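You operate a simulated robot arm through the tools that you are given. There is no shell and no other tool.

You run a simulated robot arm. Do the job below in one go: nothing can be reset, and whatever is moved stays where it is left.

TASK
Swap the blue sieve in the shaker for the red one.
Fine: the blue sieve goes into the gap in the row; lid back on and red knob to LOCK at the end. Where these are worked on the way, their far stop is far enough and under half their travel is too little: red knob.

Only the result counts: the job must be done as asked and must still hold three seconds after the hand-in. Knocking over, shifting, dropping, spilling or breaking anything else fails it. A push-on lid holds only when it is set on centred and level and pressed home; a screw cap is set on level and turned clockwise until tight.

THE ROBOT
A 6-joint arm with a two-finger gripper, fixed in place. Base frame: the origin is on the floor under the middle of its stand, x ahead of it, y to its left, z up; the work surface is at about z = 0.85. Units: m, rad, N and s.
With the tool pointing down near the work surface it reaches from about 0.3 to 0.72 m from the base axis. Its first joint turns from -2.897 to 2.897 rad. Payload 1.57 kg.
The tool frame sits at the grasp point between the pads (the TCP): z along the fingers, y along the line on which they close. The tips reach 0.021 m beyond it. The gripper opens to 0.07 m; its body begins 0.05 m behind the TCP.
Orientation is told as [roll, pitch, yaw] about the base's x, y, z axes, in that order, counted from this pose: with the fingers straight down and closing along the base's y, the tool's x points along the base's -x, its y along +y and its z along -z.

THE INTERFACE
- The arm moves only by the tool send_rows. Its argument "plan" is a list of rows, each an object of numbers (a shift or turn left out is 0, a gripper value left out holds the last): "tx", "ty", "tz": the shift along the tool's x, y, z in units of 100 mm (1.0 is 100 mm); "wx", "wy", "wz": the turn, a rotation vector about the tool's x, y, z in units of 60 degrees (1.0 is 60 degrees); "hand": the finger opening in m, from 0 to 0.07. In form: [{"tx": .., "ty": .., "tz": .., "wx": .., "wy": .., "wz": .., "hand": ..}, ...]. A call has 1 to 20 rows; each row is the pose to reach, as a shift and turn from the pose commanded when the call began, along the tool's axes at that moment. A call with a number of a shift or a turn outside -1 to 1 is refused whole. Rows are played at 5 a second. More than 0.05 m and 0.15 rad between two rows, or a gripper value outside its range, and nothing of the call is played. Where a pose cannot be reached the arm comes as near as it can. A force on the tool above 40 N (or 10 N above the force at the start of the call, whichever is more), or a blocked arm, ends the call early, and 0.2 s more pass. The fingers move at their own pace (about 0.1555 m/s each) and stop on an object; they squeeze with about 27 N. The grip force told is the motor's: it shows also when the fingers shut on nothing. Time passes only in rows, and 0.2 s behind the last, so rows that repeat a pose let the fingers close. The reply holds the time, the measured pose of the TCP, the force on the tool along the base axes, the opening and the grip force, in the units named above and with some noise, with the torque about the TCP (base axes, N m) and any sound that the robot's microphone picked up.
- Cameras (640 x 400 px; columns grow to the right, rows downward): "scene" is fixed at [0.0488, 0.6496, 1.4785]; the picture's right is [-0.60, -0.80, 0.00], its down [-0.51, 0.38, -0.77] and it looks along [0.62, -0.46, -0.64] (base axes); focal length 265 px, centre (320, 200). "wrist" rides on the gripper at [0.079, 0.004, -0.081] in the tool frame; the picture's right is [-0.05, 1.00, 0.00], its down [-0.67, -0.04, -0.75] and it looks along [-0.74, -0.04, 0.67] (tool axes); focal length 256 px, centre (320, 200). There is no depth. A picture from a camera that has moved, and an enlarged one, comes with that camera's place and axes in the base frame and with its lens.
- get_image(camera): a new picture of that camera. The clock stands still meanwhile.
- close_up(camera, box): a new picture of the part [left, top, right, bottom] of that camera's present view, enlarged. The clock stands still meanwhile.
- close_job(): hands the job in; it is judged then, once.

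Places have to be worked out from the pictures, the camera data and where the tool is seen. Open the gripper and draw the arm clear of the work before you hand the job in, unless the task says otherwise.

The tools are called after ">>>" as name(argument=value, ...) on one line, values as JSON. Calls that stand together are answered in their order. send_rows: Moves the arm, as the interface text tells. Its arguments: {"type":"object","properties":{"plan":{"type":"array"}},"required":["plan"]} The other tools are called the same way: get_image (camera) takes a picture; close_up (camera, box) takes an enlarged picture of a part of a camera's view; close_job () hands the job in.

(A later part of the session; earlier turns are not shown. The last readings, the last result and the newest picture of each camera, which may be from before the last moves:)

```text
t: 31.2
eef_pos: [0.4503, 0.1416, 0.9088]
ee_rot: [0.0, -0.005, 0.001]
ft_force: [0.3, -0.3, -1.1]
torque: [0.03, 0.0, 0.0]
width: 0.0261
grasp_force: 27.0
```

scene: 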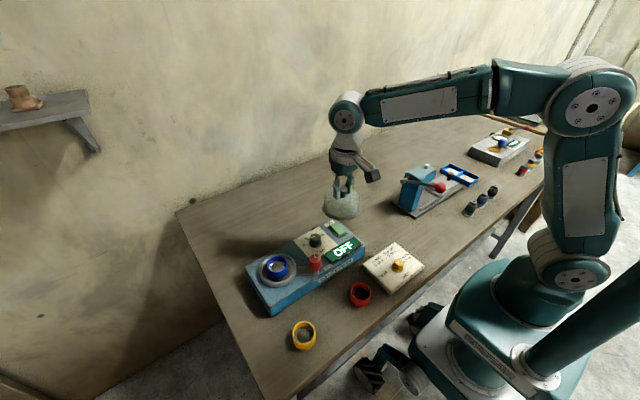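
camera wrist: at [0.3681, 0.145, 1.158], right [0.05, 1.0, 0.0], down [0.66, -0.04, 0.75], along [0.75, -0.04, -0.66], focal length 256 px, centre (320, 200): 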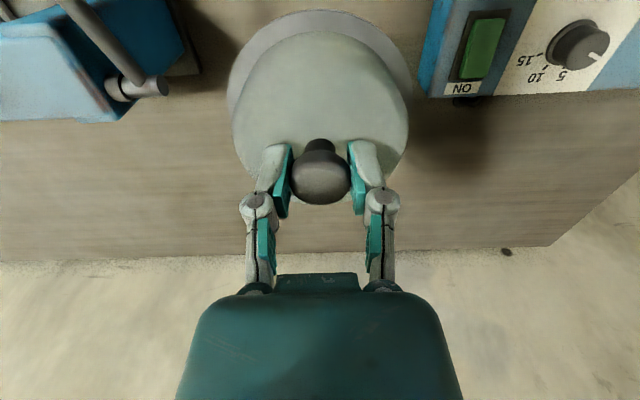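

>>> close_up(camera="scene", box=[340, 170, 420, 240])

>>> send_rows(plan=[{"tz": 0.02, "hand": 0.0}, {"tz": 0.04, "hand": 0.0}])

```text
5.71 times, centred on (380, 205) of scene
camera zoom: at [0.0488, 0.6496, 1.4785], right [-0.6, -0.8, 0.0], down [-0.51, 0.38, -0.77], along [0.62, -0.46, -0.64], focal length 1512 px, centre (-23, 171)
```

zoom: 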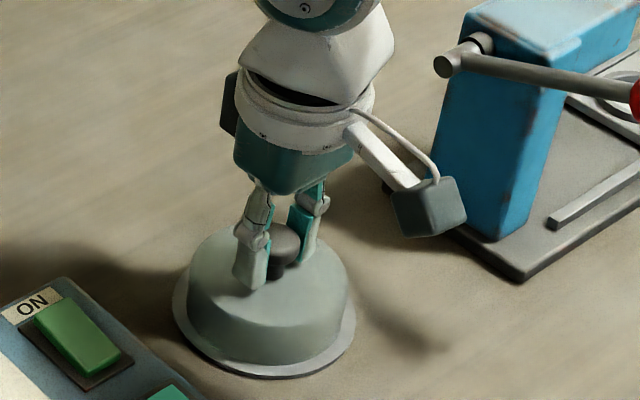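

```text
t: 31.8
eef_pos: [0.4491, 0.1423, 0.9073]
ee_rot: [0.004, -0.013, 0.0]
ft_force: [-1.7, -2.0, 27.7]
torque: [-0.07, -0.05, -0.03]
width: 0.0264
grasp_force: 27.0
```

The lid touched down at z ≈ 0.907 (28 N). I'll back off about 1.5 mm to unload, open the fingers, and rise.

>>> send_rows(plan=[{"tz": -0.015, "hand": 0.0}, {"tz": -0.015, "hand": 0.0}])

>>> send_rows(plan=[{"hand": 0.035}, {"hand": 0.05}, {"hand": 0.05}])

>>> close_up(camera="wrist", box=[230, 80, 410, 230])

```text
t: 32.4
eef_pos: [0.4486, 0.1421, 0.9071]
ee_rot: [0.001, -0.008, 0.002]
ft_force: [6.3, -1.6, 18.7]
torque: [-0.01, -0.42, 0.02]
width: 0.026
grasp_force: 26.9
```

```text
t: 33.2
eef_pos: [0.4493, 0.1417, 0.9067]
ee_rot: [0.002, -0.005, 0.002]
ft_force: [-0.4, 0.6, 0.0]
torque: [0.0, 0.02, 0.02]
width: 0.05
grasp_force: 0.1
```

```text
2.67 times, centred on (320, 155) of wrist
camera zoom: at [0.3691, 0.1464, 0.9851], right [0.05, 1.0, 0.0], down [0.66, -0.04, 0.75], along [0.75, -0.04, -0.66], focal length 683 px, centre (320, 320)
```

zoom: 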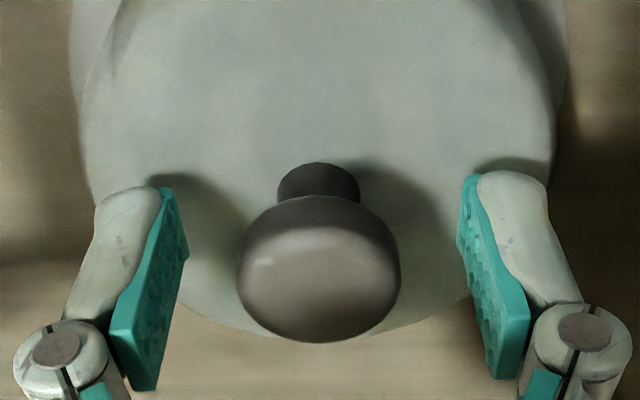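

The lid is released and standing on the table at about (0.449, 0.142). I'll rise and go back to look at the exposed blue sieve.

>>> send_rows(plan=[{"tz": -0.2, "hand": 0.05}, {"tz": -0.6, "hand": 0.05}, {"tz": -1.0, "hand": 0.05}])

>>> send_rows(plan=[{"tz": -0.4, "ty": 0.2, "hand": 0.05}, {"tz": -0.7, "ty": 0.5, "hand": 0.07}, {"tz": -0.8, "ty": 0.95, "hand": 0.07}])

>>> send_rows(plan=[{"ty": 0.4, "tx": 0.2}, {"ty": 0.75, "tx": 0.4}, {"ty": 1.0, "tx": 0.7}])

>>> get_image(camera="wrist")

>>> get_image(camera="scene")

```text
t: 34.0
eef_pos: [0.4507, 0.1423, 1.0059]
ee_rot: [0.003, -0.005, 0.001]
ft_force: [0.4, -0.8, -0.6]
torque: [-0.03, 0.02, 0.01]
width: 0.0499
grasp_force: 0.1
```

```text
t: 34.8
eef_pos: [0.4513, 0.2387, 1.0858]
ee_rot: [0.0, -0.006, 0.002]
ft_force: [0.5, 1.0, 0.6]
torque: [-0.06, 0.01, 0.01]
width: 0.0699
grasp_force: 0.1
```

```text
t: 35.6
eef_pos: [0.3793, 0.34, 1.0852]
ee_rot: [-0.001, -0.005, 0.001]
ft_force: [0.3, -0.4, -0.5]
torque: [0.02, -0.02, -0.02]
width: 0.0702
grasp_force: 0.1
```

```text
taken
camera wrist: at [0.2986, 0.3439, 1.1648], right [0.05, 1.0, 0.0], down [0.66, -0.04, 0.75], along [0.75, -0.04, -0.66], focal length 256 px, centre (320, 200)
```

wrist: 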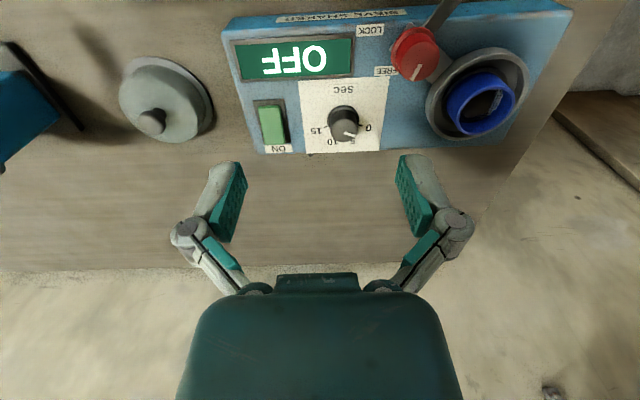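

```text
taken
```

scene: 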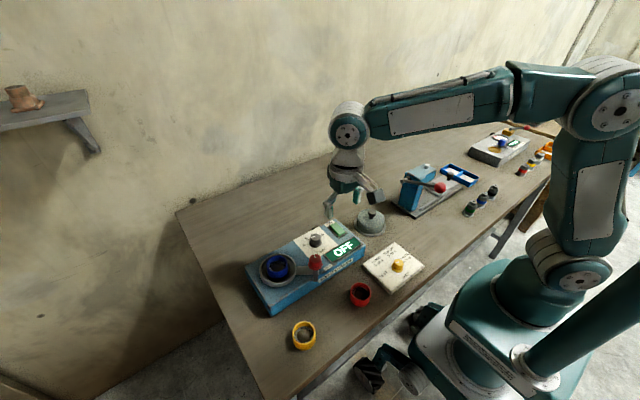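

The lid stands level, the knob stays at FREE, and the blue sieve stands proud inside the ring. I'll zoom in on it from both cameras.

>>> close_up(camera="scene", box=[245, 235, 325, 295])

>>> close_up(camera="wrist", box=[400, 20, 560, 150])

```text
6.67 times, centred on (285, 265) of scene
camera zoom: at [0.0488, 0.6496, 1.4785], right [-0.6, -0.8, 0.0], down [-0.51, 0.38, -0.77], along [0.62, -0.46, -0.64], focal length 1764 px, centre (553, -233)
```

zoom: 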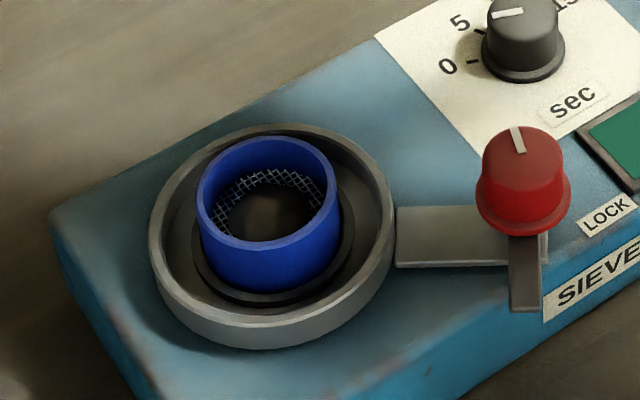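

```text
3.08 times, centred on (480, 85) of wrist
camera zoom: at [0.2986, 0.3439, 1.1648], right [0.05, 1.0, 0.0], down [0.66, -0.04, 0.75], along [0.75, -0.04, -0.66], focal length 788 px, centre (-172, 554)
```

zoom: 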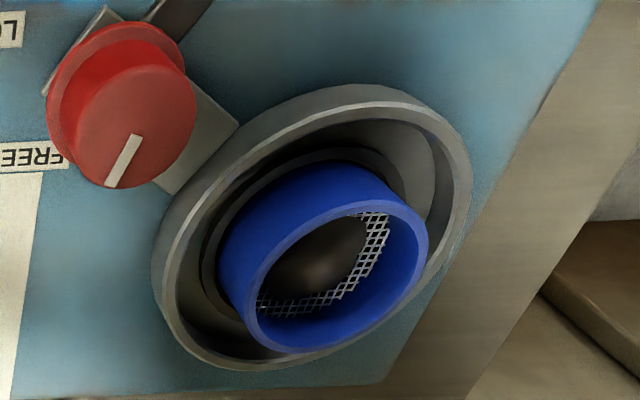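

The sieve's rim is at z ≈ 0.94, about 17 mm above the ring's rim (≈ 0.923), and centred at about (0.433, 0.495). I'll use yaw 90° so the fingers close along x, because the row neighbours sit close along y. I'll rotate first.

>>> send_rows(plan=[{"wz": -0.13}, {"wz": -0.26}, {"wz": -0.39}, {"wz": -0.52}, {"wz": -0.65}, {"wz": -0.78}, {"wz": -0.91}, {"wz": -1.0}])

>>> send_rows(plan=[{"wz": -0.13}, {"wz": -0.26}, {"wz": -0.39}, {"wz": -0.5}, {"wz": -0.5}])

```text
t: 37.4
eef_pos: [0.3774, 0.3368, 1.0857]
ee_rot: [-0.004, -0.003, 1.051]
ft_force: [-0.4, 0.5, -0.3]
torque: [0.01, 0.0, -0.02]
width: 0.0702
grasp_force: 0.1
```

```text
t: 38.6
eef_pos: [0.3787, 0.3374, 1.0869]
ee_rot: [-0.006, -0.002, 1.575]
ft_force: [0.9, -0.5, -0.5]
torque: [-0.03, 0.0, -0.01]
width: 0.0701
grasp_force: 0.0
```

I'll move toward the sieve, stopping short to see it in the wrist camera.

>>> send_rows(plan=[{"tx": -0.3, "ty": -0.18}, {"tx": -0.6, "ty": -0.36}, {"tx": -0.9, "ty": -0.548}, {"tx": -0.9, "ty": -0.548}])

>>> get_image(camera="wrist")

>>> close_up(camera="wrist", box=[230, 50, 410, 210])

```text
t: 39.6
eef_pos: [0.4324, 0.4256, 1.0898]
ee_rot: [-0.005, -0.002, 1.573]
ft_force: [0.3, 0.0, 0.1]
torque: [-0.01, 0.0, -0.01]
width: 0.0701
grasp_force: 0.0
```

```text
taken
camera wrist: at [0.4277, 0.346, 1.1679], right [-1.0, 0.05, -0.01], down [0.03, 0.66, 0.75], along [0.04, 0.75, -0.67], focal length 256 px, centre (320, 200)
```

wrist: 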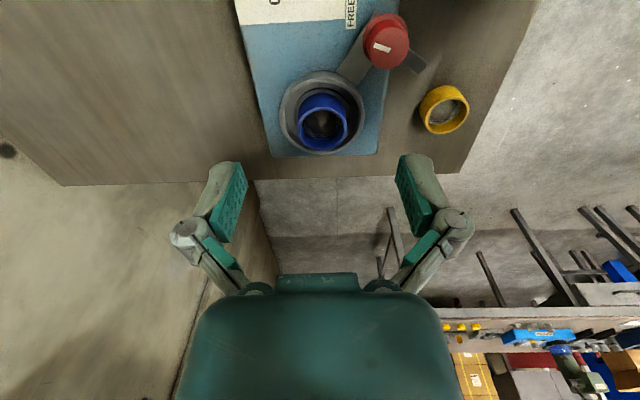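

```text
2.50 times, centred on (320, 130) of wrist
camera zoom: at [0.4277, 0.346, 1.1679], right [-1.0, 0.05, -0.01], down [0.03, 0.66, 0.75], along [0.04, 0.75, -0.67], focal length 640 px, centre (320, 375)
```

zoom: 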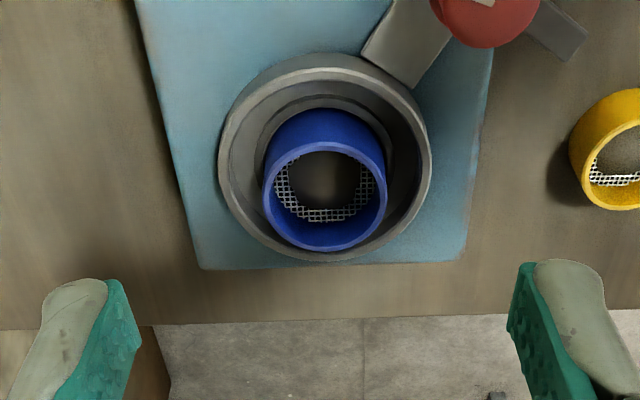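

The sieve rim is at about (0.434, 0.494), z ≈ 0.939, with an outer diameter of about 0.050 m. I'll move over it and lower to z ≈ 0.99.

>>> send_rows(plan=[{"tx": -0.35, "ty": -0.01, "hand": 0.07}, {"tx": -0.687, "ty": -0.015, "hand": 0.07}, {"tx": -0.687, "ty": -0.015, "tz": 0.4, "hand": 0.07}, {"tx": -0.687, "ty": -0.015, "tz": 0.8, "hand": 0.07}, {"tx": -0.687, "ty": -0.015, "tz": 1.0, "hand": 0.07}])

>>> get_image(camera="wrist")

>>> close_up(camera="scene", box=[245, 215, 345, 295])

```text
t: 40.8
eef_pos: [0.4333, 0.4976, 0.9853]
ee_rot: [-0.005, 0.001, 1.573]
ft_force: [0.5, 0.9, -0.7]
torque: [-0.01, 0.0, 0.01]
width: 0.07
grasp_force: 0.1
```

```text
taken
camera wrist: at [0.4284, 0.4183, 1.065], right [-1.0, 0.05, -0.01], down [0.03, 0.67, 0.75], along [0.04, 0.74, -0.67], focal length 256 px, centre (320, 200)
```

wrist: 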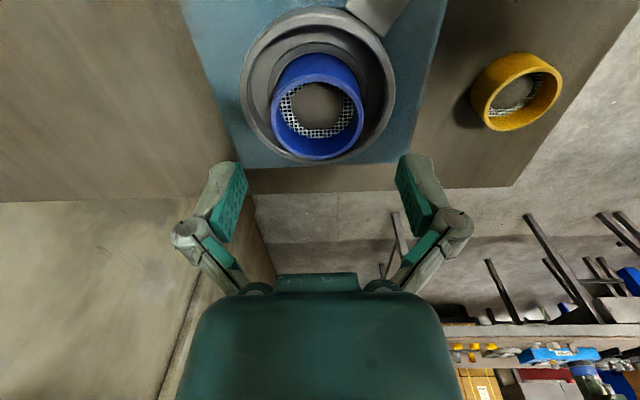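

```text
5.00 times, centred on (295, 255) of scene
camera zoom: at [0.0488, 0.6496, 1.4785], right [-0.6, -0.8, 0.0], down [-0.51, 0.38, -0.77], along [0.62, -0.46, -0.64], focal length 1323 px, centre (445, -75)
```

zoom: 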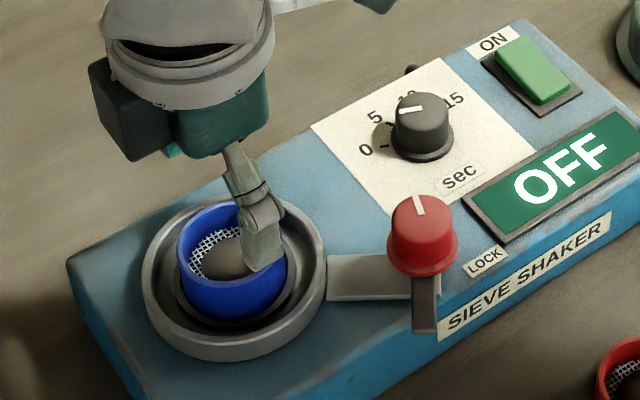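

The picture puts the sieve centre about 3–4 mm nearer in y than the TCP. I'll correct that and lower to z ≈ 0.957.

>>> send_rows(plan=[{"tx": 0.03, "tz": 0.1, "hand": 0.07}, {"tx": 0.03, "tz": 0.2, "hand": 0.07}, {"tx": 0.03, "tz": 0.28, "hand": 0.07}, {"tx": 0.03, "tz": 0.28, "hand": 0.07}])

>>> get_image(camera="wrist")

>>> close_up(camera="scene", box=[245, 215, 345, 295])

```text
t: 41.8
eef_pos: [0.4335, 0.4924, 0.9586]
ee_rot: [-0.005, -0.002, 1.573]
ft_force: [-0.1, -0.3, 0.4]
torque: [0.0, -0.01, 0.0]
width: 0.07
grasp_force: 0.1
```

```text
taken
camera wrist: at [0.4299, 0.4132, 1.0375], right [-1.0, 0.05, -0.01], down [0.03, 0.67, 0.75], along [0.04, 0.74, -0.67], focal length 256 px, centre (320, 200)
```

wrist: 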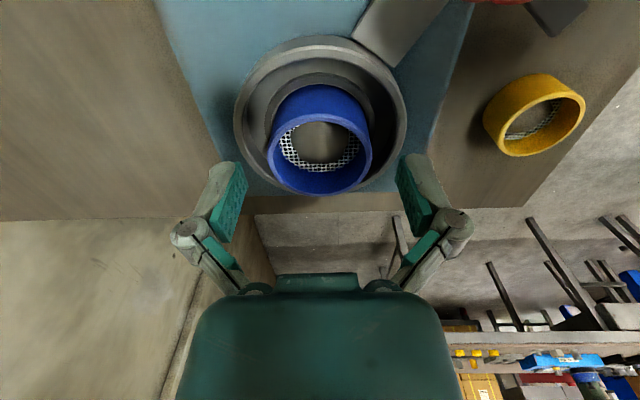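

```text
5.00 times, centred on (295, 255) of scene
camera zoom: at [0.0488, 0.6496, 1.4785], right [-0.6, -0.8, 0.0], down [-0.51, 0.38, -0.77], along [0.62, -0.46, -0.64], focal length 1323 px, centre (445, -75)
```

zoom: 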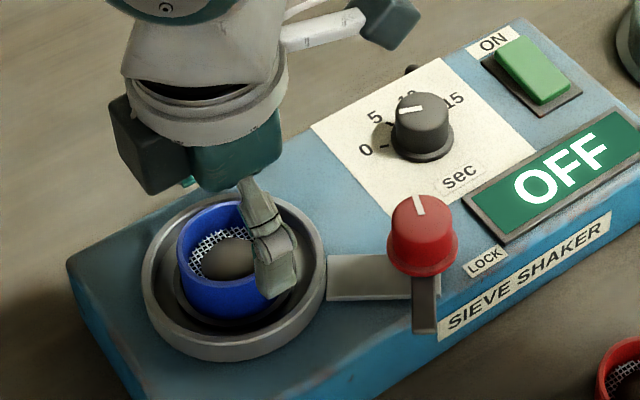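

The sieve is centred between the fingers. I'll narrow to 0.060 and lower to z ≈ 0.949, with tips just above the ring rim and about 11 mm of wall inside the pads. Then I'll close.

>>> send_rows(plan=[{"tz": 0.03, "hand": 0.06}, {"tz": 0.06, "hand": 0.06}, {"tz": 0.095, "hand": 0.06}, {"tz": 0.095, "hand": 0.06}])

>>> close_up(camera="wrist", box=[220, 80, 420, 230])

>>> close_up(camera="scene", box=[245, 225, 325, 285])

```text
t: 42.8
eef_pos: [0.4338, 0.4931, 0.9493]
ee_rot: [-0.005, 0.0, 1.573]
ft_force: [-0.3, -0.5, -0.3]
torque: [-0.02, -0.01, 0.02]
width: 0.0601
grasp_force: 0.0
```

```text
2.67 times, centred on (320, 155) of wrist
camera zoom: at [0.4302, 0.4134, 1.0275], right [-1.0, 0.05, -0.01], down [0.03, 0.67, 0.75], along [0.04, 0.74, -0.67], focal length 683 px, centre (320, 320)
```

zoom: 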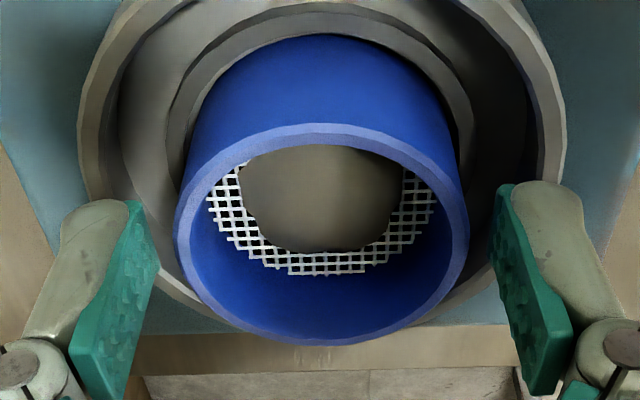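

```text
6.67 times, centred on (285, 255) of scene
camera zoom: at [0.0488, 0.6496, 1.4785], right [-0.6, -0.8, 0.0], down [-0.51, 0.38, -0.77], along [0.62, -0.46, -0.64], focal length 1764 px, centre (553, -167)
```

zoom: 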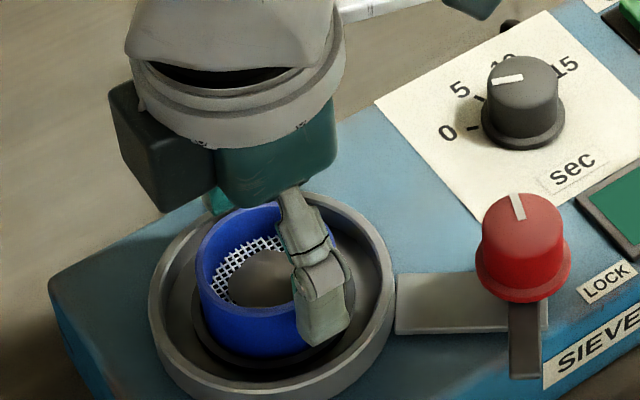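

The rim is centred, 10 mm below the TCP, with an outer diameter of about 0.051. I'll close on it.

>>> send_rows(plan=[{"hand": 0.05}, {"hand": 0.03}, {"hand": 0.03}, {"hand": 0.03}])

```text
t: 43.8
eef_pos: [0.435, 0.4924, 0.9482]
ee_rot: [-0.005, -0.001, 1.572]
ft_force: [-0.4, -1.6, 1.1]
torque: [-0.01, 0.03, 0.01]
width: 0.0514
grasp_force: 26.9
```

Gripped at 0.0514 m. I'll lift it straight up slowly, keeping it level.

>>> send_rows(plan=[{"tz": -0.04, "hand": 0.03}, {"tz": -0.08, "hand": 0.03}, {"tz": -0.14, "hand": 0.03}, {"tz": -0.22, "hand": 0.03}, {"tz": -0.35, "hand": 0.03}])

>>> get_image(camera="wrist")

>>> close_up(camera="scene", box=[235, 195, 345, 295])

```text
t: 45.0
eef_pos: [0.4351, 0.4924, 0.9838]
ee_rot: [-0.006, -0.002, 1.574]
ft_force: [-0.4, -0.5, -2.2]
torque: [-0.01, -0.02, 0.0]
width: 0.051
grasp_force: 26.7
```

```text
taken
camera wrist: at [0.4303, 0.4137, 1.0627], right [-1.0, 0.05, -0.01], down [0.03, 0.67, 0.75], along [0.04, 0.74, -0.67], focal length 256 px, centre (320, 200)
```

wrist: 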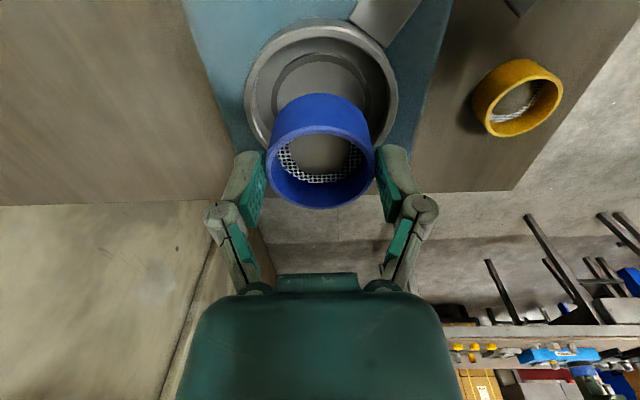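

```text
4.00 times, centred on (290, 245) of scene
camera zoom: at [0.0488, 0.6496, 1.4785], right [-0.6, -0.8, 0.0], down [-0.51, 0.38, -0.77], along [0.62, -0.46, -0.64], focal length 1058 px, centre (440, 20)
```

zoom: 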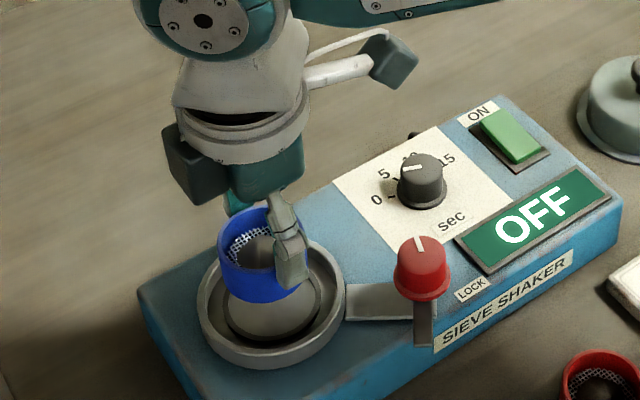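

The blue sieve is out and level. I'll raise it to z ≈ 1.04 and carry it over to the gap in the row.

>>> send_rows(plan=[{"tz": -0.3, "hand": 0.03}, {"tz": -0.55, "hand": 0.03}, {"tz": -0.55, "tx": 0.13, "ty": 0.35, "hand": 0.03}, {"tz": -0.55, "tx": 0.26, "ty": 0.75, "hand": 0.03}, {"tz": -0.55, "tx": 0.35, "ty": 1.0, "hand": 0.03}])

>>> send_rows(plan=[{"tx": 0.09, "ty": 0.28, "hand": 0.03}, {"tx": 0.185, "ty": 0.565, "hand": 0.03}, {"tx": 0.185, "ty": 0.565, "hand": 0.03}])

>>> get_image(camera="wrist")

>>> close_up(camera="scene", box=[230, 200, 440, 360])

```text
t: 46.2
eef_pos: [0.3324, 0.4576, 1.0377]
ee_rot: [-0.005, -0.001, 1.573]
ft_force: [-0.4, 0.4, -1.0]
torque: [-0.01, 0.0, 0.04]
width: 0.0516
grasp_force: 26.9
```

```text
t: 47.0
eef_pos: [0.2764, 0.4401, 1.0399]
ee_rot: [-0.006, -0.002, 1.573]
ft_force: [-0.1, 0.0, -1.3]
torque: [-0.03, -0.01, 0.03]
width: 0.0514
grasp_force: 27.0
```

```text
taken
camera wrist: at [0.2719, 0.3604, 1.1184], right [-1.0, 0.05, -0.01], down [0.03, 0.67, 0.75], along [0.04, 0.74, -0.67], focal length 256 px, centre (320, 200)
```

wrist: 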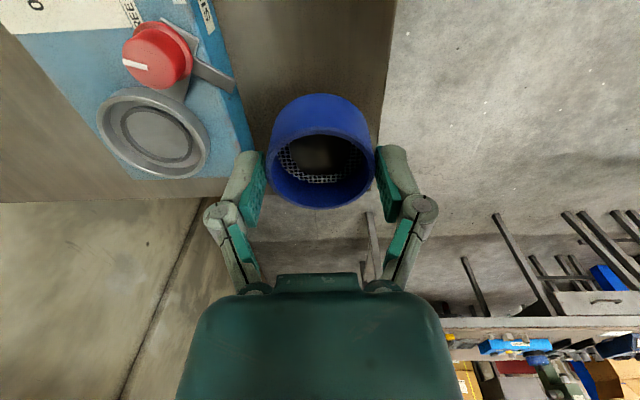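

```text
2.50 times, centred on (335, 280) of scene
camera zoom: at [0.0488, 0.6496, 1.4785], right [-0.6, -0.8, 0.0], down [-0.51, 0.38, -0.77], along [0.62, -0.46, -0.64], focal length 662 px, centre (282, 0)
```

zoom: 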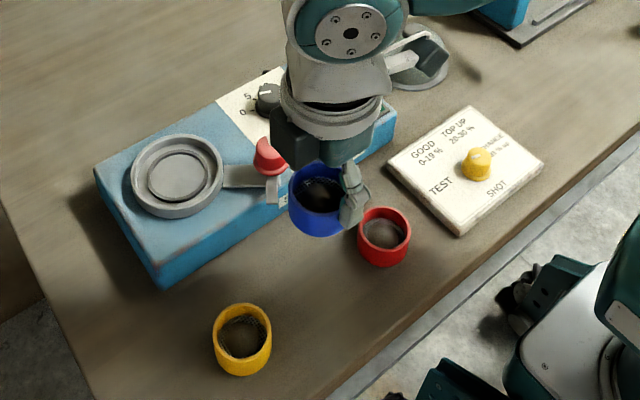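

The sieve is over the gap at about (0.276, 0.440). I'll lower to about z = 0.94 and verify against the neighbours.

>>> send_rows(plan=[{"tz": 0.35, "hand": 0.03}, {"tz": 0.7, "hand": 0.03}, {"tz": 1.0, "hand": 0.03}, {"tz": 1.0, "hand": 0.03}])

>>> get_image(camera="wrist")

>>> close_up(camera="scene", box=[270, 240, 410, 360])

```text
t: 48.0
eef_pos: [0.2779, 0.4397, 0.9375]
ee_rot: [-0.004, -0.002, 1.572]
ft_force: [-0.3, -0.5, -0.8]
torque: [-0.01, 0.03, 0.04]
width: 0.0514
grasp_force: 26.9
```

```text
taken
camera wrist: at [0.273, 0.3604, 1.0164], right [-1.0, 0.05, -0.01], down [0.03, 0.67, 0.75], along [0.04, 0.74, -0.67], focal length 256 px, centre (320, 200)
```

wrist: 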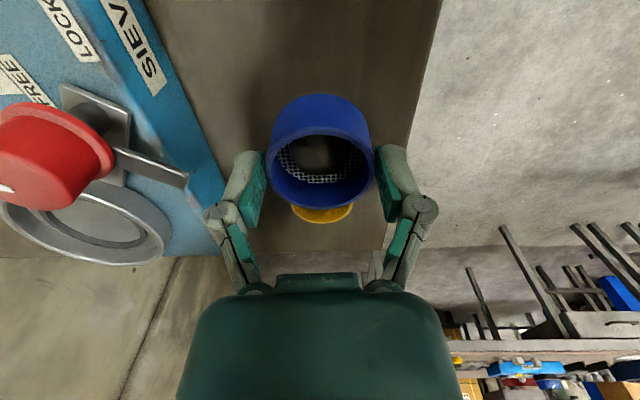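

```text
3.33 times, centred on (340, 300) of scene
camera zoom: at [0.0488, 0.6496, 1.4785], right [-0.6, -0.8, 0.0], down [-0.51, 0.38, -0.77], along [0.62, -0.46, -0.64], focal length 882 px, centre (253, -133)
```

zoom: 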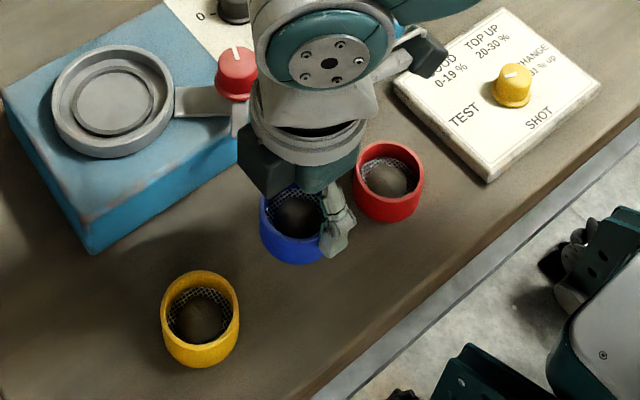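

The neighbours come out at about red (0.278, 0.354) and yellow (0.279, 0.521), so the gap centre is about (0.2785, 0.4375). I'll shift 2 mm in −y and descend to just above the table, then creep to contact.

>>> send_rows(plan=[{"tx": 0.02, "ty": -0.005, "tz": 0.15, "hand": 0.03}, {"tx": 0.02, "ty": -0.005, "tz": 0.3, "hand": 0.03}, {"tx": 0.02, "ty": -0.005, "tz": 0.36, "hand": 0.03}])

>>> send_rows(plan=[{"tz": 0.02, "hand": 0.03}, {"tz": 0.04, "hand": 0.03}])

```text
t: 48.8
eef_pos: [0.2784, 0.438, 0.9016]
ee_rot: [-0.008, -0.002, 1.574]
ft_force: [0.6, -0.2, -1.8]
torque: [-0.02, 0.03, -0.01]
width: 0.0511
grasp_force: 26.9
```

```text
t: 49.4
eef_pos: [0.2793, 0.4369, 0.8984]
ee_rot: [-0.005, -0.002, 1.574]
ft_force: [0.4, 0.5, -1.2]
torque: [-0.01, 0.0, -0.02]
width: 0.0513
grasp_force: 26.7
```

No contact yet, so I'll creep down in 2 mm steps.

>>> send_rows(plan=[{"tz": 0.02, "hand": 0.03}, {"tz": 0.035, "hand": 0.03}])

>>> close_up(camera="scene", box=[290, 250, 390, 325])

```text
t: 50.0
eef_pos: [0.2786, 0.4374, 0.8955]
ee_rot: [-0.008, -0.001, 1.572]
ft_force: [-0.3, -0.1, -1.3]
torque: [0.02, -0.03, -0.01]
width: 0.0516
grasp_force: 27.3
```

```text
5.33 times, centred on (340, 288) of scene
camera zoom: at [0.0488, 0.6496, 1.4785], right [-0.6, -0.8, 0.0], down [-0.51, 0.38, -0.77], along [0.62, -0.46, -0.64], focal length 1411 px, centre (213, -267)
```

zoom: 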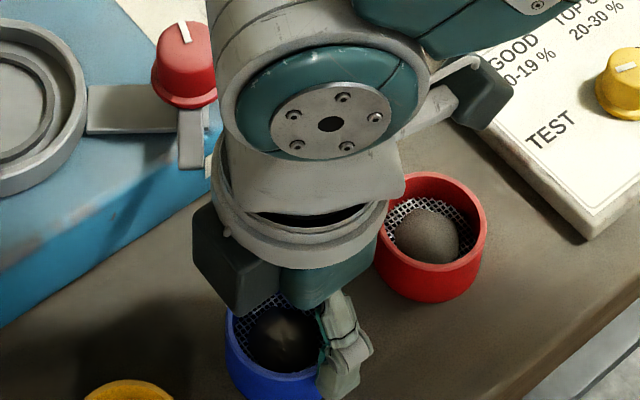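

>>> send_rows(plan=[{"tz": 0.015, "hand": 0.03}, {"tz": 0.03, "hand": 0.03}])

```text
t: 50.6
eef_pos: [0.2798, 0.4385, 0.8909]
ee_rot: [-0.008, -0.001, 1.573]
ft_force: [-0.4, -0.8, -1.2]
torque: [0.01, -0.01, 0.01]
width: 0.0513
grasp_force: 26.7
```

Still free at z ≈ 0.892, so I'll continue in small steps.

>>> send_rows(plan=[{"tz": 0.015, "hand": 0.03}, {"tz": 0.03, "hand": 0.03}])

```text
t: 51.2
eef_pos: [0.2798, 0.4379, 0.8876]
ee_rot: [-0.006, -0.004, 1.574]
ft_force: [0.3, 0.2, -1.1]
torque: [0.0, -0.01, 0.0]
width: 0.0513
grasp_force: 27.0
```

>>> send_rows(plan=[{"tz": 0.015, "hand": 0.03}, {"tz": 0.025, "hand": 0.03}])

>>> close_up(camera="scene", box=[270, 260, 390, 350])

```text
t: 51.8
eef_pos: [0.2799, 0.4359, 0.8871]
ee_rot: [-0.006, -0.003, 1.571]
ft_force: [1.1, -0.7, 11.6]
torque: [-0.21, 0.13, 0.01]
width: 0.0512
grasp_force: 27.0
```

```text
4.44 times, centred on (330, 305) of scene
camera zoom: at [0.0488, 0.6496, 1.4785], right [-0.6, -0.8, 0.0], down [-0.51, 0.38, -0.77], along [0.62, -0.46, -0.64], focal length 1176 px, centre (276, -267)
```

zoom: 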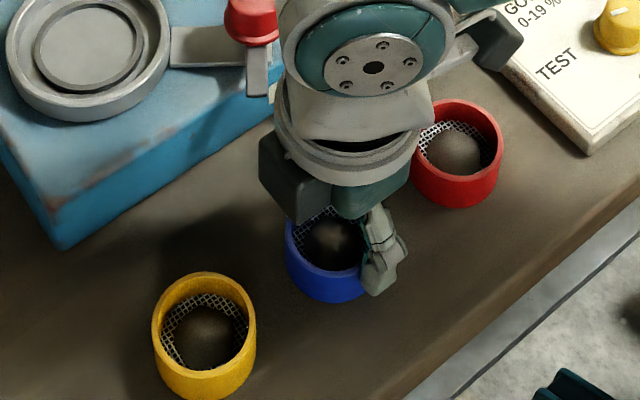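

Contact at z ≈ 0.887 (about 13 N change), so the sieve is standing on the table in the gap. I'll unload slightly, open the fingers and rise straight up.

>>> send_rows(plan=[{"tz": -0.008, "hand": 0.03}, {"tz": -0.008, "hand": 0.055}, {"tz": -0.008, "hand": 0.066}, {"tz": -0.008, "hand": 0.066}, {"tz": -0.2, "hand": 0.066}, {"tz": -0.6, "hand": 0.066}, {"tz": -1.0, "hand": 0.066}])

>>> get_image(camera="wrist")

>>> close_up(camera="scene", box=[270, 240, 410, 360])

```text
t: 53.4
eef_pos: [0.2787, 0.4338, 0.9858]
ee_rot: [-0.006, -0.001, 1.573]
ft_force: [-0.3, -0.7, -0.5]
torque: [-0.02, -0.03, -0.03]
width: 0.066
grasp_force: 0.0
```

```text
taken
camera wrist: at [0.2746, 0.3547, 1.0646], right [-1.0, 0.05, -0.01], down [0.03, 0.67, 0.75], along [0.04, 0.75, -0.67], focal length 256 px, centre (320, 200)
```

wrist: 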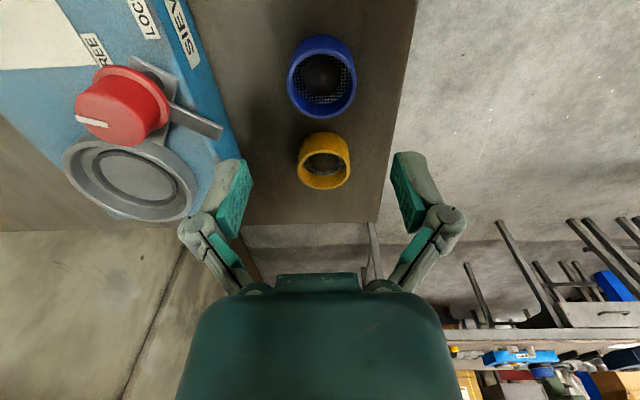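

```text
3.33 times, centred on (340, 300) of scene
camera zoom: at [0.0488, 0.6496, 1.4785], right [-0.6, -0.8, 0.0], down [-0.51, 0.38, -0.77], along [0.62, -0.46, -0.64], focal length 882 px, centre (253, -133)
```

zoom: 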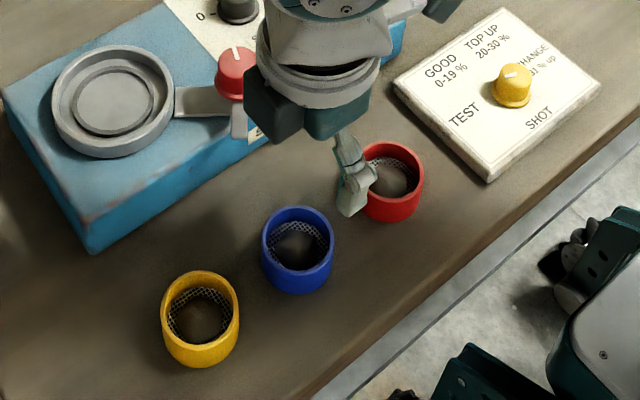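

The blue sieve stands in line, midway between yellow and red. Next is the red sieve: I'll move over it at height and check centring.

>>> send_rows(plan=[{"tx": 0.3, "hand": 0.07}, {"tx": 0.6, "hand": 0.07}, {"tx": 0.8, "hand": 0.07}, {"tx": 0.8, "hand": 0.07}])

>>> get_image(camera="wrist")

```text
t: 54.4
eef_pos: [0.28, 0.3566, 0.9871]
ee_rot: [-0.007, -0.003, 1.573]
ft_force: [0.7, 0.2, 1.0]
torque: [0.01, -0.01, -0.01]
width: 0.0699
grasp_force: 0.0
```

```text
taken
camera wrist: at [0.275, 0.2767, 1.0663], right [-1.0, 0.05, -0.01], down [0.03, 0.67, 0.75], along [0.04, 0.74, -0.67], focal length 256 px, centre (320, 200)
```

wrist: 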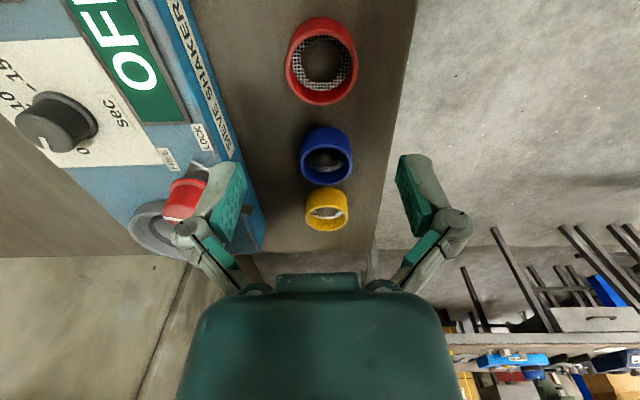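

>>> close_up(camera="wrist", box=[250, 0, 400, 120])

```text
3.33 times, centred on (325, 60) of wrist
camera zoom: at [0.275, 0.2767, 1.0663], right [-1.0, 0.05, -0.01], down [0.03, 0.67, 0.75], along [0.04, 0.74, -0.67], focal length 853 px, centre (303, 667)
```

zoom: 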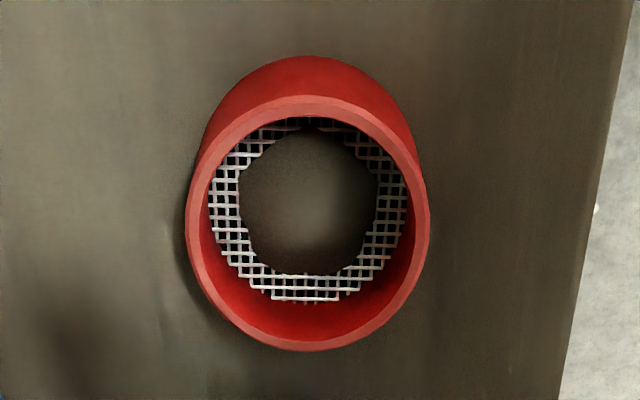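

The red sieve is at about (0.2785, 0.350), rim z ≈ 0.877. I'll shift 6 mm in −y and descend to z ≈ 0.91 for another check.

>>> send_rows(plan=[{"tx": 0.06, "tz": 0.25, "hand": 0.07}, {"tx": 0.06, "tz": 0.5, "hand": 0.07}, {"tx": 0.06, "tz": 0.77, "hand": 0.07}, {"tx": 0.06, "tz": 0.77, "hand": 0.07}])

>>> close_up(camera="wrist", box=[220, 80, 420, 230])

>>> close_up(camera="scene", box=[310, 240, 430, 330])

```text
t: 55.4
eef_pos: [0.279, 0.3513, 0.9075]
ee_rot: [-0.007, -0.003, 1.573]
ft_force: [-0.1, 0.6, 0.2]
torque: [0.02, -0.02, -0.01]
width: 0.07
grasp_force: 0.1
```

```text
2.67 times, centred on (320, 155) of wrist
camera zoom: at [0.2742, 0.2718, 0.9869], right [-1.0, 0.05, -0.01], down [0.03, 0.67, 0.75], along [0.04, 0.75, -0.67], focal length 683 px, centre (320, 320)
```

zoom: 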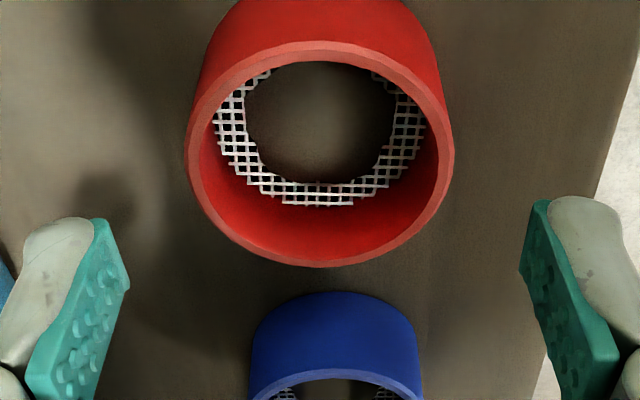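

```text
4.44 times, centred on (370, 285) of scene
camera zoom: at [0.0488, 0.6496, 1.4785], right [-0.6, -0.8, 0.0], down [-0.51, 0.38, -0.77], along [0.62, -0.46, -0.64], focal length 1176 px, centre (98, -178)
```

zoom: 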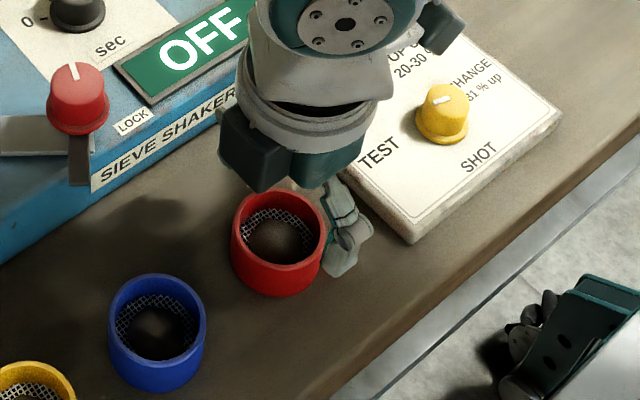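

Centred in x, but about 3 mm off in y. I'll correct and lower to the same relative grip height as the blue one (TCP 10 mm above the rim, z ≈ 0.887).

>>> send_rows(plan=[{"tx": 0.03, "tz": 0.05, "hand": 0.066}, {"tx": 0.03, "tz": 0.12, "hand": 0.062}, {"tx": 0.03, "tz": 0.2, "hand": 0.062}, {"tx": 0.03, "tz": 0.2, "hand": 0.062}])

>>> close_up(camera="wrist", box=[220, 80, 420, 230])

```text
t: 56.4
eef_pos: [0.2805, 0.3474, 0.888]
ee_rot: [-0.006, -0.003, 1.573]
ft_force: [0.7, 0.0, -0.9]
torque: [-0.02, 0.02, 0.04]
width: 0.0622
grasp_force: 0.1
```

```text
2.67 times, centred on (320, 155) of wrist
camera zoom: at [0.2749, 0.2686, 0.9679], right [-1.0, 0.05, -0.01], down [0.03, 0.67, 0.75], along [0.04, 0.74, -0.67], focal length 683 px, centre (320, 320)
```

zoom: 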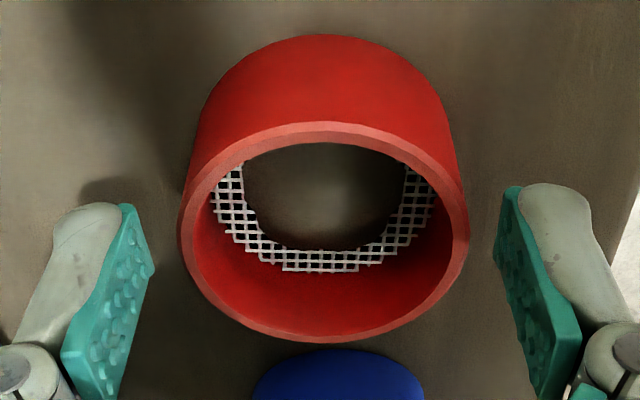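

The view matches the blue grip almost exactly. I'll lower 1 mm, close, and lift.

>>> send_rows(plan=[{"tz": 0.01, "hand": 0.055}, {"tz": 0.01, "hand": 0.03}, {"tz": 0.01, "hand": 0.03}, {"tz": 0.01, "hand": 0.03}])

>>> send_rows(plan=[{"tz": -0.05, "hand": 0.03}, {"tz": -0.2, "hand": 0.03}, {"tz": -0.6, "hand": 0.03}, {"tz": -1.0, "hand": 0.03}])

>>> get_image(camera="wrist")

>>> close_up(camera="scene", box=[230, 200, 440, 360])

```text
t: 57.4
eef_pos: [0.2802, 0.3477, 0.8887]
ee_rot: [-0.008, -0.001, 1.572]
ft_force: [0.6, 0.0, 6.6]
torque: [-0.03, -0.09, 0.02]
width: 0.0512
grasp_force: 26.9
```

```text
t: 58.4
eef_pos: [0.2794, 0.3472, 0.9898]
ee_rot: [-0.004, -0.001, 1.572]
ft_force: [-0.1, 0.8, -0.9]
torque: [-0.05, -0.01, 0.02]
width: 0.0513
grasp_force: 26.5
```

```text
taken
camera wrist: at [0.274, 0.2687, 1.0687], right [-1.0, 0.05, -0.01], down [0.03, 0.67, 0.75], along [0.04, 0.74, -0.67], focal length 256 px, centre (320, 200)
```

wrist: 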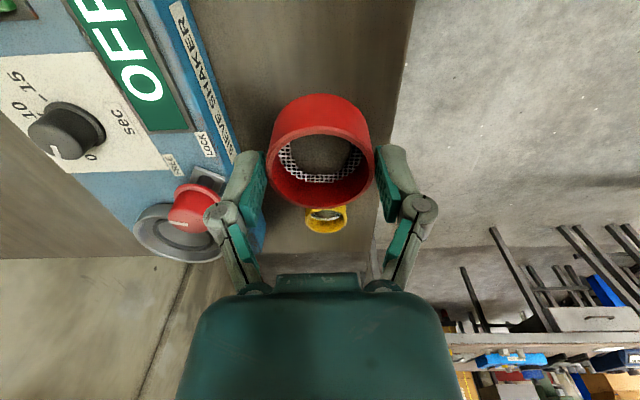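

```text
2.50 times, centred on (335, 280) of scene
camera zoom: at [0.0488, 0.6496, 1.4785], right [-0.6, -0.8, 0.0], down [-0.51, 0.38, -0.77], along [0.62, -0.46, -0.64], focal length 662 px, centre (282, 0)
```

zoom: 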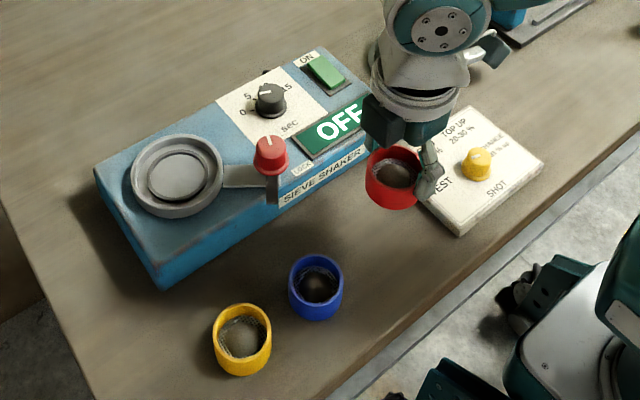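

The red sieve is held level. I'll raise it to z ≈ 1.04 and carry it over to the ring.

>>> send_rows(plan=[{"tz": -0.3, "hand": 0.03}, {"tz": -0.5, "tx": -0.2, "ty": -0.2, "hand": 0.03}, {"tz": -0.5, "tx": -0.45, "ty": -0.47, "hand": 0.03}, {"tz": -0.5, "tx": -0.7, "ty": -0.75, "hand": 0.03}, {"tz": -0.5, "tx": -0.9, "ty": -0.97, "hand": 0.03}])

>>> send_rows(plan=[{"tx": -0.27, "ty": -0.29, "hand": 0.03}, {"tx": -0.54, "ty": -0.58, "hand": 0.03}, {"tx": -0.54, "ty": -0.58, "hand": 0.03}])

>>> get_image(camera="wrist")

>>> close_up(camera="scene", box=[235, 195, 345, 295])

```text
t: 59.6
eef_pos: [0.3775, 0.4385, 1.0382]
ee_rot: [-0.005, -0.001, 1.574]
ft_force: [-0.1, -0.6, -1.3]
torque: [0.01, -0.03, 0.01]
width: 0.0513
grasp_force: 27.1
```

```text
t: 60.4
eef_pos: [0.4341, 0.4908, 1.0394]
ee_rot: [-0.004, -0.001, 1.573]
ft_force: [-0.2, 0.5, -1.0]
torque: [-0.01, -0.01, -0.02]
width: 0.0513
grasp_force: 27.1
```

```text
taken
camera wrist: at [0.4287, 0.4115, 1.1189], right [-1.0, 0.05, -0.01], down [0.03, 0.67, 0.75], along [0.04, 0.75, -0.67], focal length 256 px, centre (320, 200)
```

wrist: 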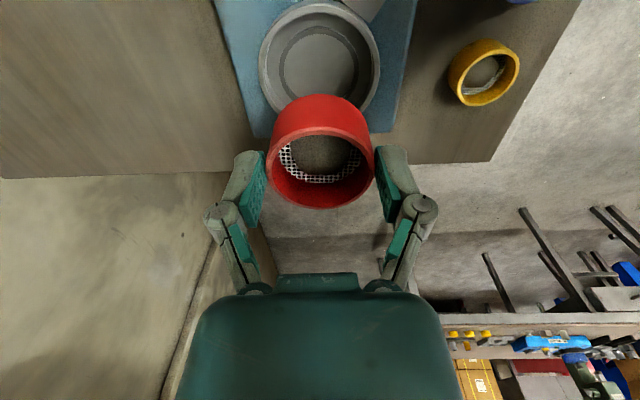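

```text
4.00 times, centred on (290, 245) of scene
camera zoom: at [0.0488, 0.6496, 1.4785], right [-0.6, -0.8, 0.0], down [-0.51, 0.38, -0.77], along [0.62, -0.46, -0.64], focal length 1058 px, centre (440, 20)
```

zoom: 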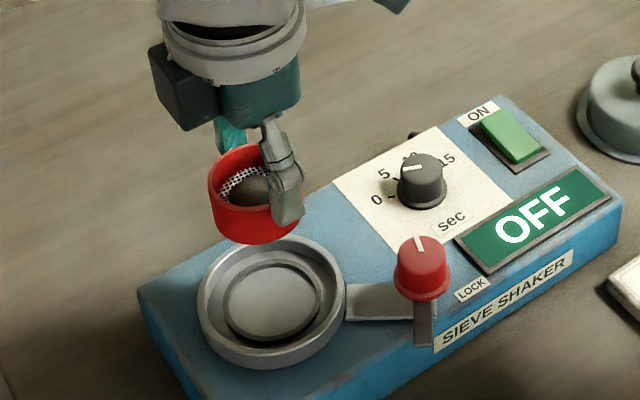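

I'll adjust by about 1 mm in x and 2 mm in y to match the blue pick-up pose, then lower to z ≈ 0.985 and compare with the earlier view at that height.

>>> send_rows(plan=[{"tx": -0.022, "ty": -0.008, "tz": 0.2, "hand": 0.03}, {"tx": -0.022, "ty": -0.008, "tz": 0.4, "hand": 0.03}, {"tx": -0.022, "ty": -0.008, "tz": 0.545, "hand": 0.03}, {"tx": -0.022, "ty": -0.008, "tz": 0.545, "hand": 0.03}])

>>> get_image(camera="wrist")

>>> close_up(camera="scene", box=[235, 195, 345, 295])

```text
t: 61.4
eef_pos: [0.4338, 0.4948, 0.9852]
ee_rot: [-0.004, -0.003, 1.571]
ft_force: [0.3, 1.2, -0.6]
torque: [0.03, 0.05, 0.01]
width: 0.0511
grasp_force: 26.5
```

```text
taken
camera wrist: at [0.4291, 0.4148, 1.0635], right [-1.0, 0.05, -0.01], down [0.03, 0.67, 0.75], along [0.04, 0.75, -0.67], focal length 256 px, centre (320, 200)
```

wrist: 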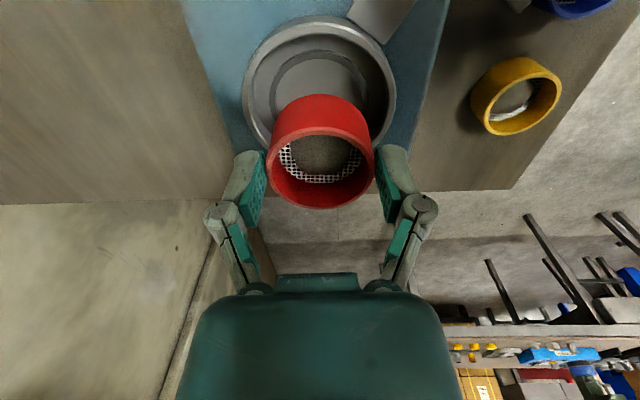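

```text
4.00 times, centred on (290, 245) of scene
camera zoom: at [0.0488, 0.6496, 1.4785], right [-0.6, -0.8, 0.0], down [-0.51, 0.38, -0.77], along [0.62, -0.46, -0.64], focal length 1058 px, centre (440, 20)
```

zoom: 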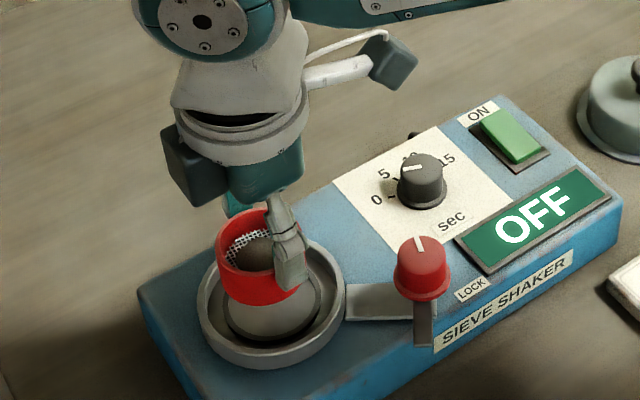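

Compared with the blue pick-up view, I'm about 1 mm short in x and 1 mm over in y. I'll correct that and lower to about 0.957.

>>> send_rows(plan=[{"tx": 0.011, "ty": -0.012, "tz": 0.1, "hand": 0.03}, {"tx": 0.011, "ty": -0.012, "tz": 0.2, "hand": 0.03}, {"tx": 0.011, "ty": -0.012, "tz": 0.28, "hand": 0.03}, {"tx": 0.011, "ty": -0.012, "tz": 0.28, "hand": 0.03}])

>>> close_up(camera="wrist", box=[220, 30, 420, 230])

>>> close_up(camera="scene", box=[245, 225, 325, 285])

```text
t: 62.4
eef_pos: [0.4357, 0.4941, 0.9564]
ee_rot: [-0.004, -0.002, 1.572]
ft_force: [0.5, 0.0, -1.4]
torque: [0.0, -0.05, -0.02]
width: 0.0512
grasp_force: 27.3
```

```text
2.00 times, centred on (320, 130) of wrist
camera zoom: at [0.431, 0.4144, 1.0366], right [-1.0, 0.05, -0.01], down [0.03, 0.67, 0.75], along [0.04, 0.74, -0.67], focal length 512 px, centre (320, 340)
```

zoom: 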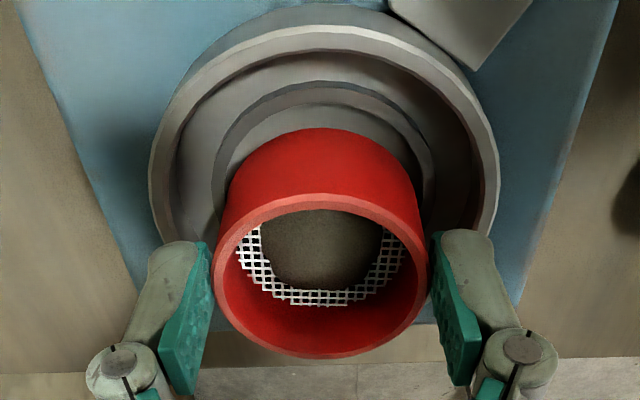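

```text
6.67 times, centred on (285, 255) of scene
camera zoom: at [0.0488, 0.6496, 1.4785], right [-0.6, -0.8, 0.0], down [-0.51, 0.38, -0.77], along [0.62, -0.46, -0.64], focal length 1764 px, centre (553, -167)
```

zoom: 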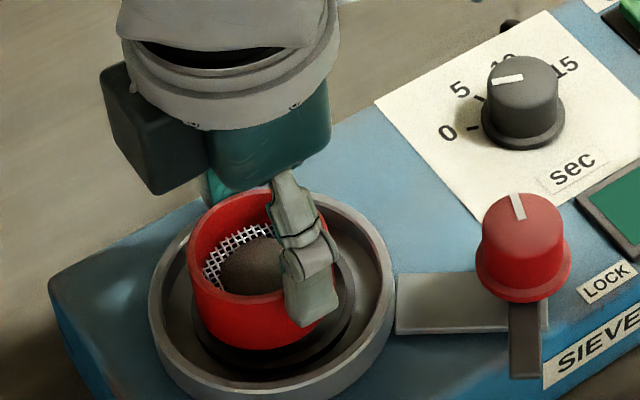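

Aligned within about 1 mm. I'll trim by −1 mm in x and −1 mm in y and creep down into the socket.

>>> send_rows(plan=[{"tx": 0.011, "ty": 0.009, "tz": 0.0, "hand": 0.03}, {"tx": 0.011, "ty": 0.009, "tz": 0.02, "hand": 0.03}, {"tx": 0.011, "ty": 0.009, "tz": 0.04, "hand": 0.03}])

>>> close_up(camera="wrist", box=[220, 30, 420, 230])

```text
t: 63.2
eef_pos: [0.4346, 0.4923, 0.9534]
ee_rot: [-0.008, -0.002, 1.573]
ft_force: [0.8, -0.5, -1.0]
torque: [0.01, -0.01, 0.0]
width: 0.0513
grasp_force: 26.7
```

```text
2.00 times, centred on (320, 130) of wrist
camera zoom: at [0.4301, 0.413, 1.0327], right [-1.0, 0.05, -0.01], down [0.03, 0.67, 0.75], along [0.04, 0.75, -0.67], focal length 512 px, centre (320, 340)
```

zoom: 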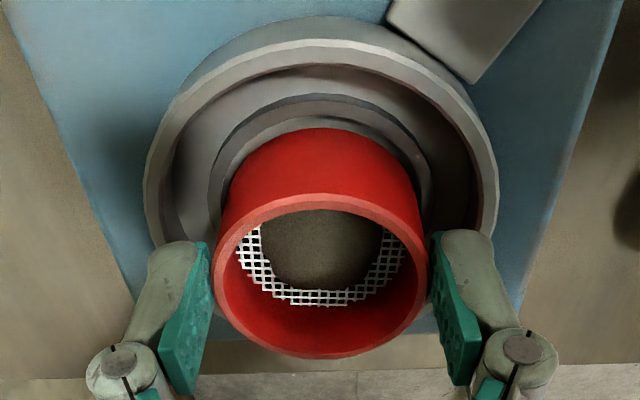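

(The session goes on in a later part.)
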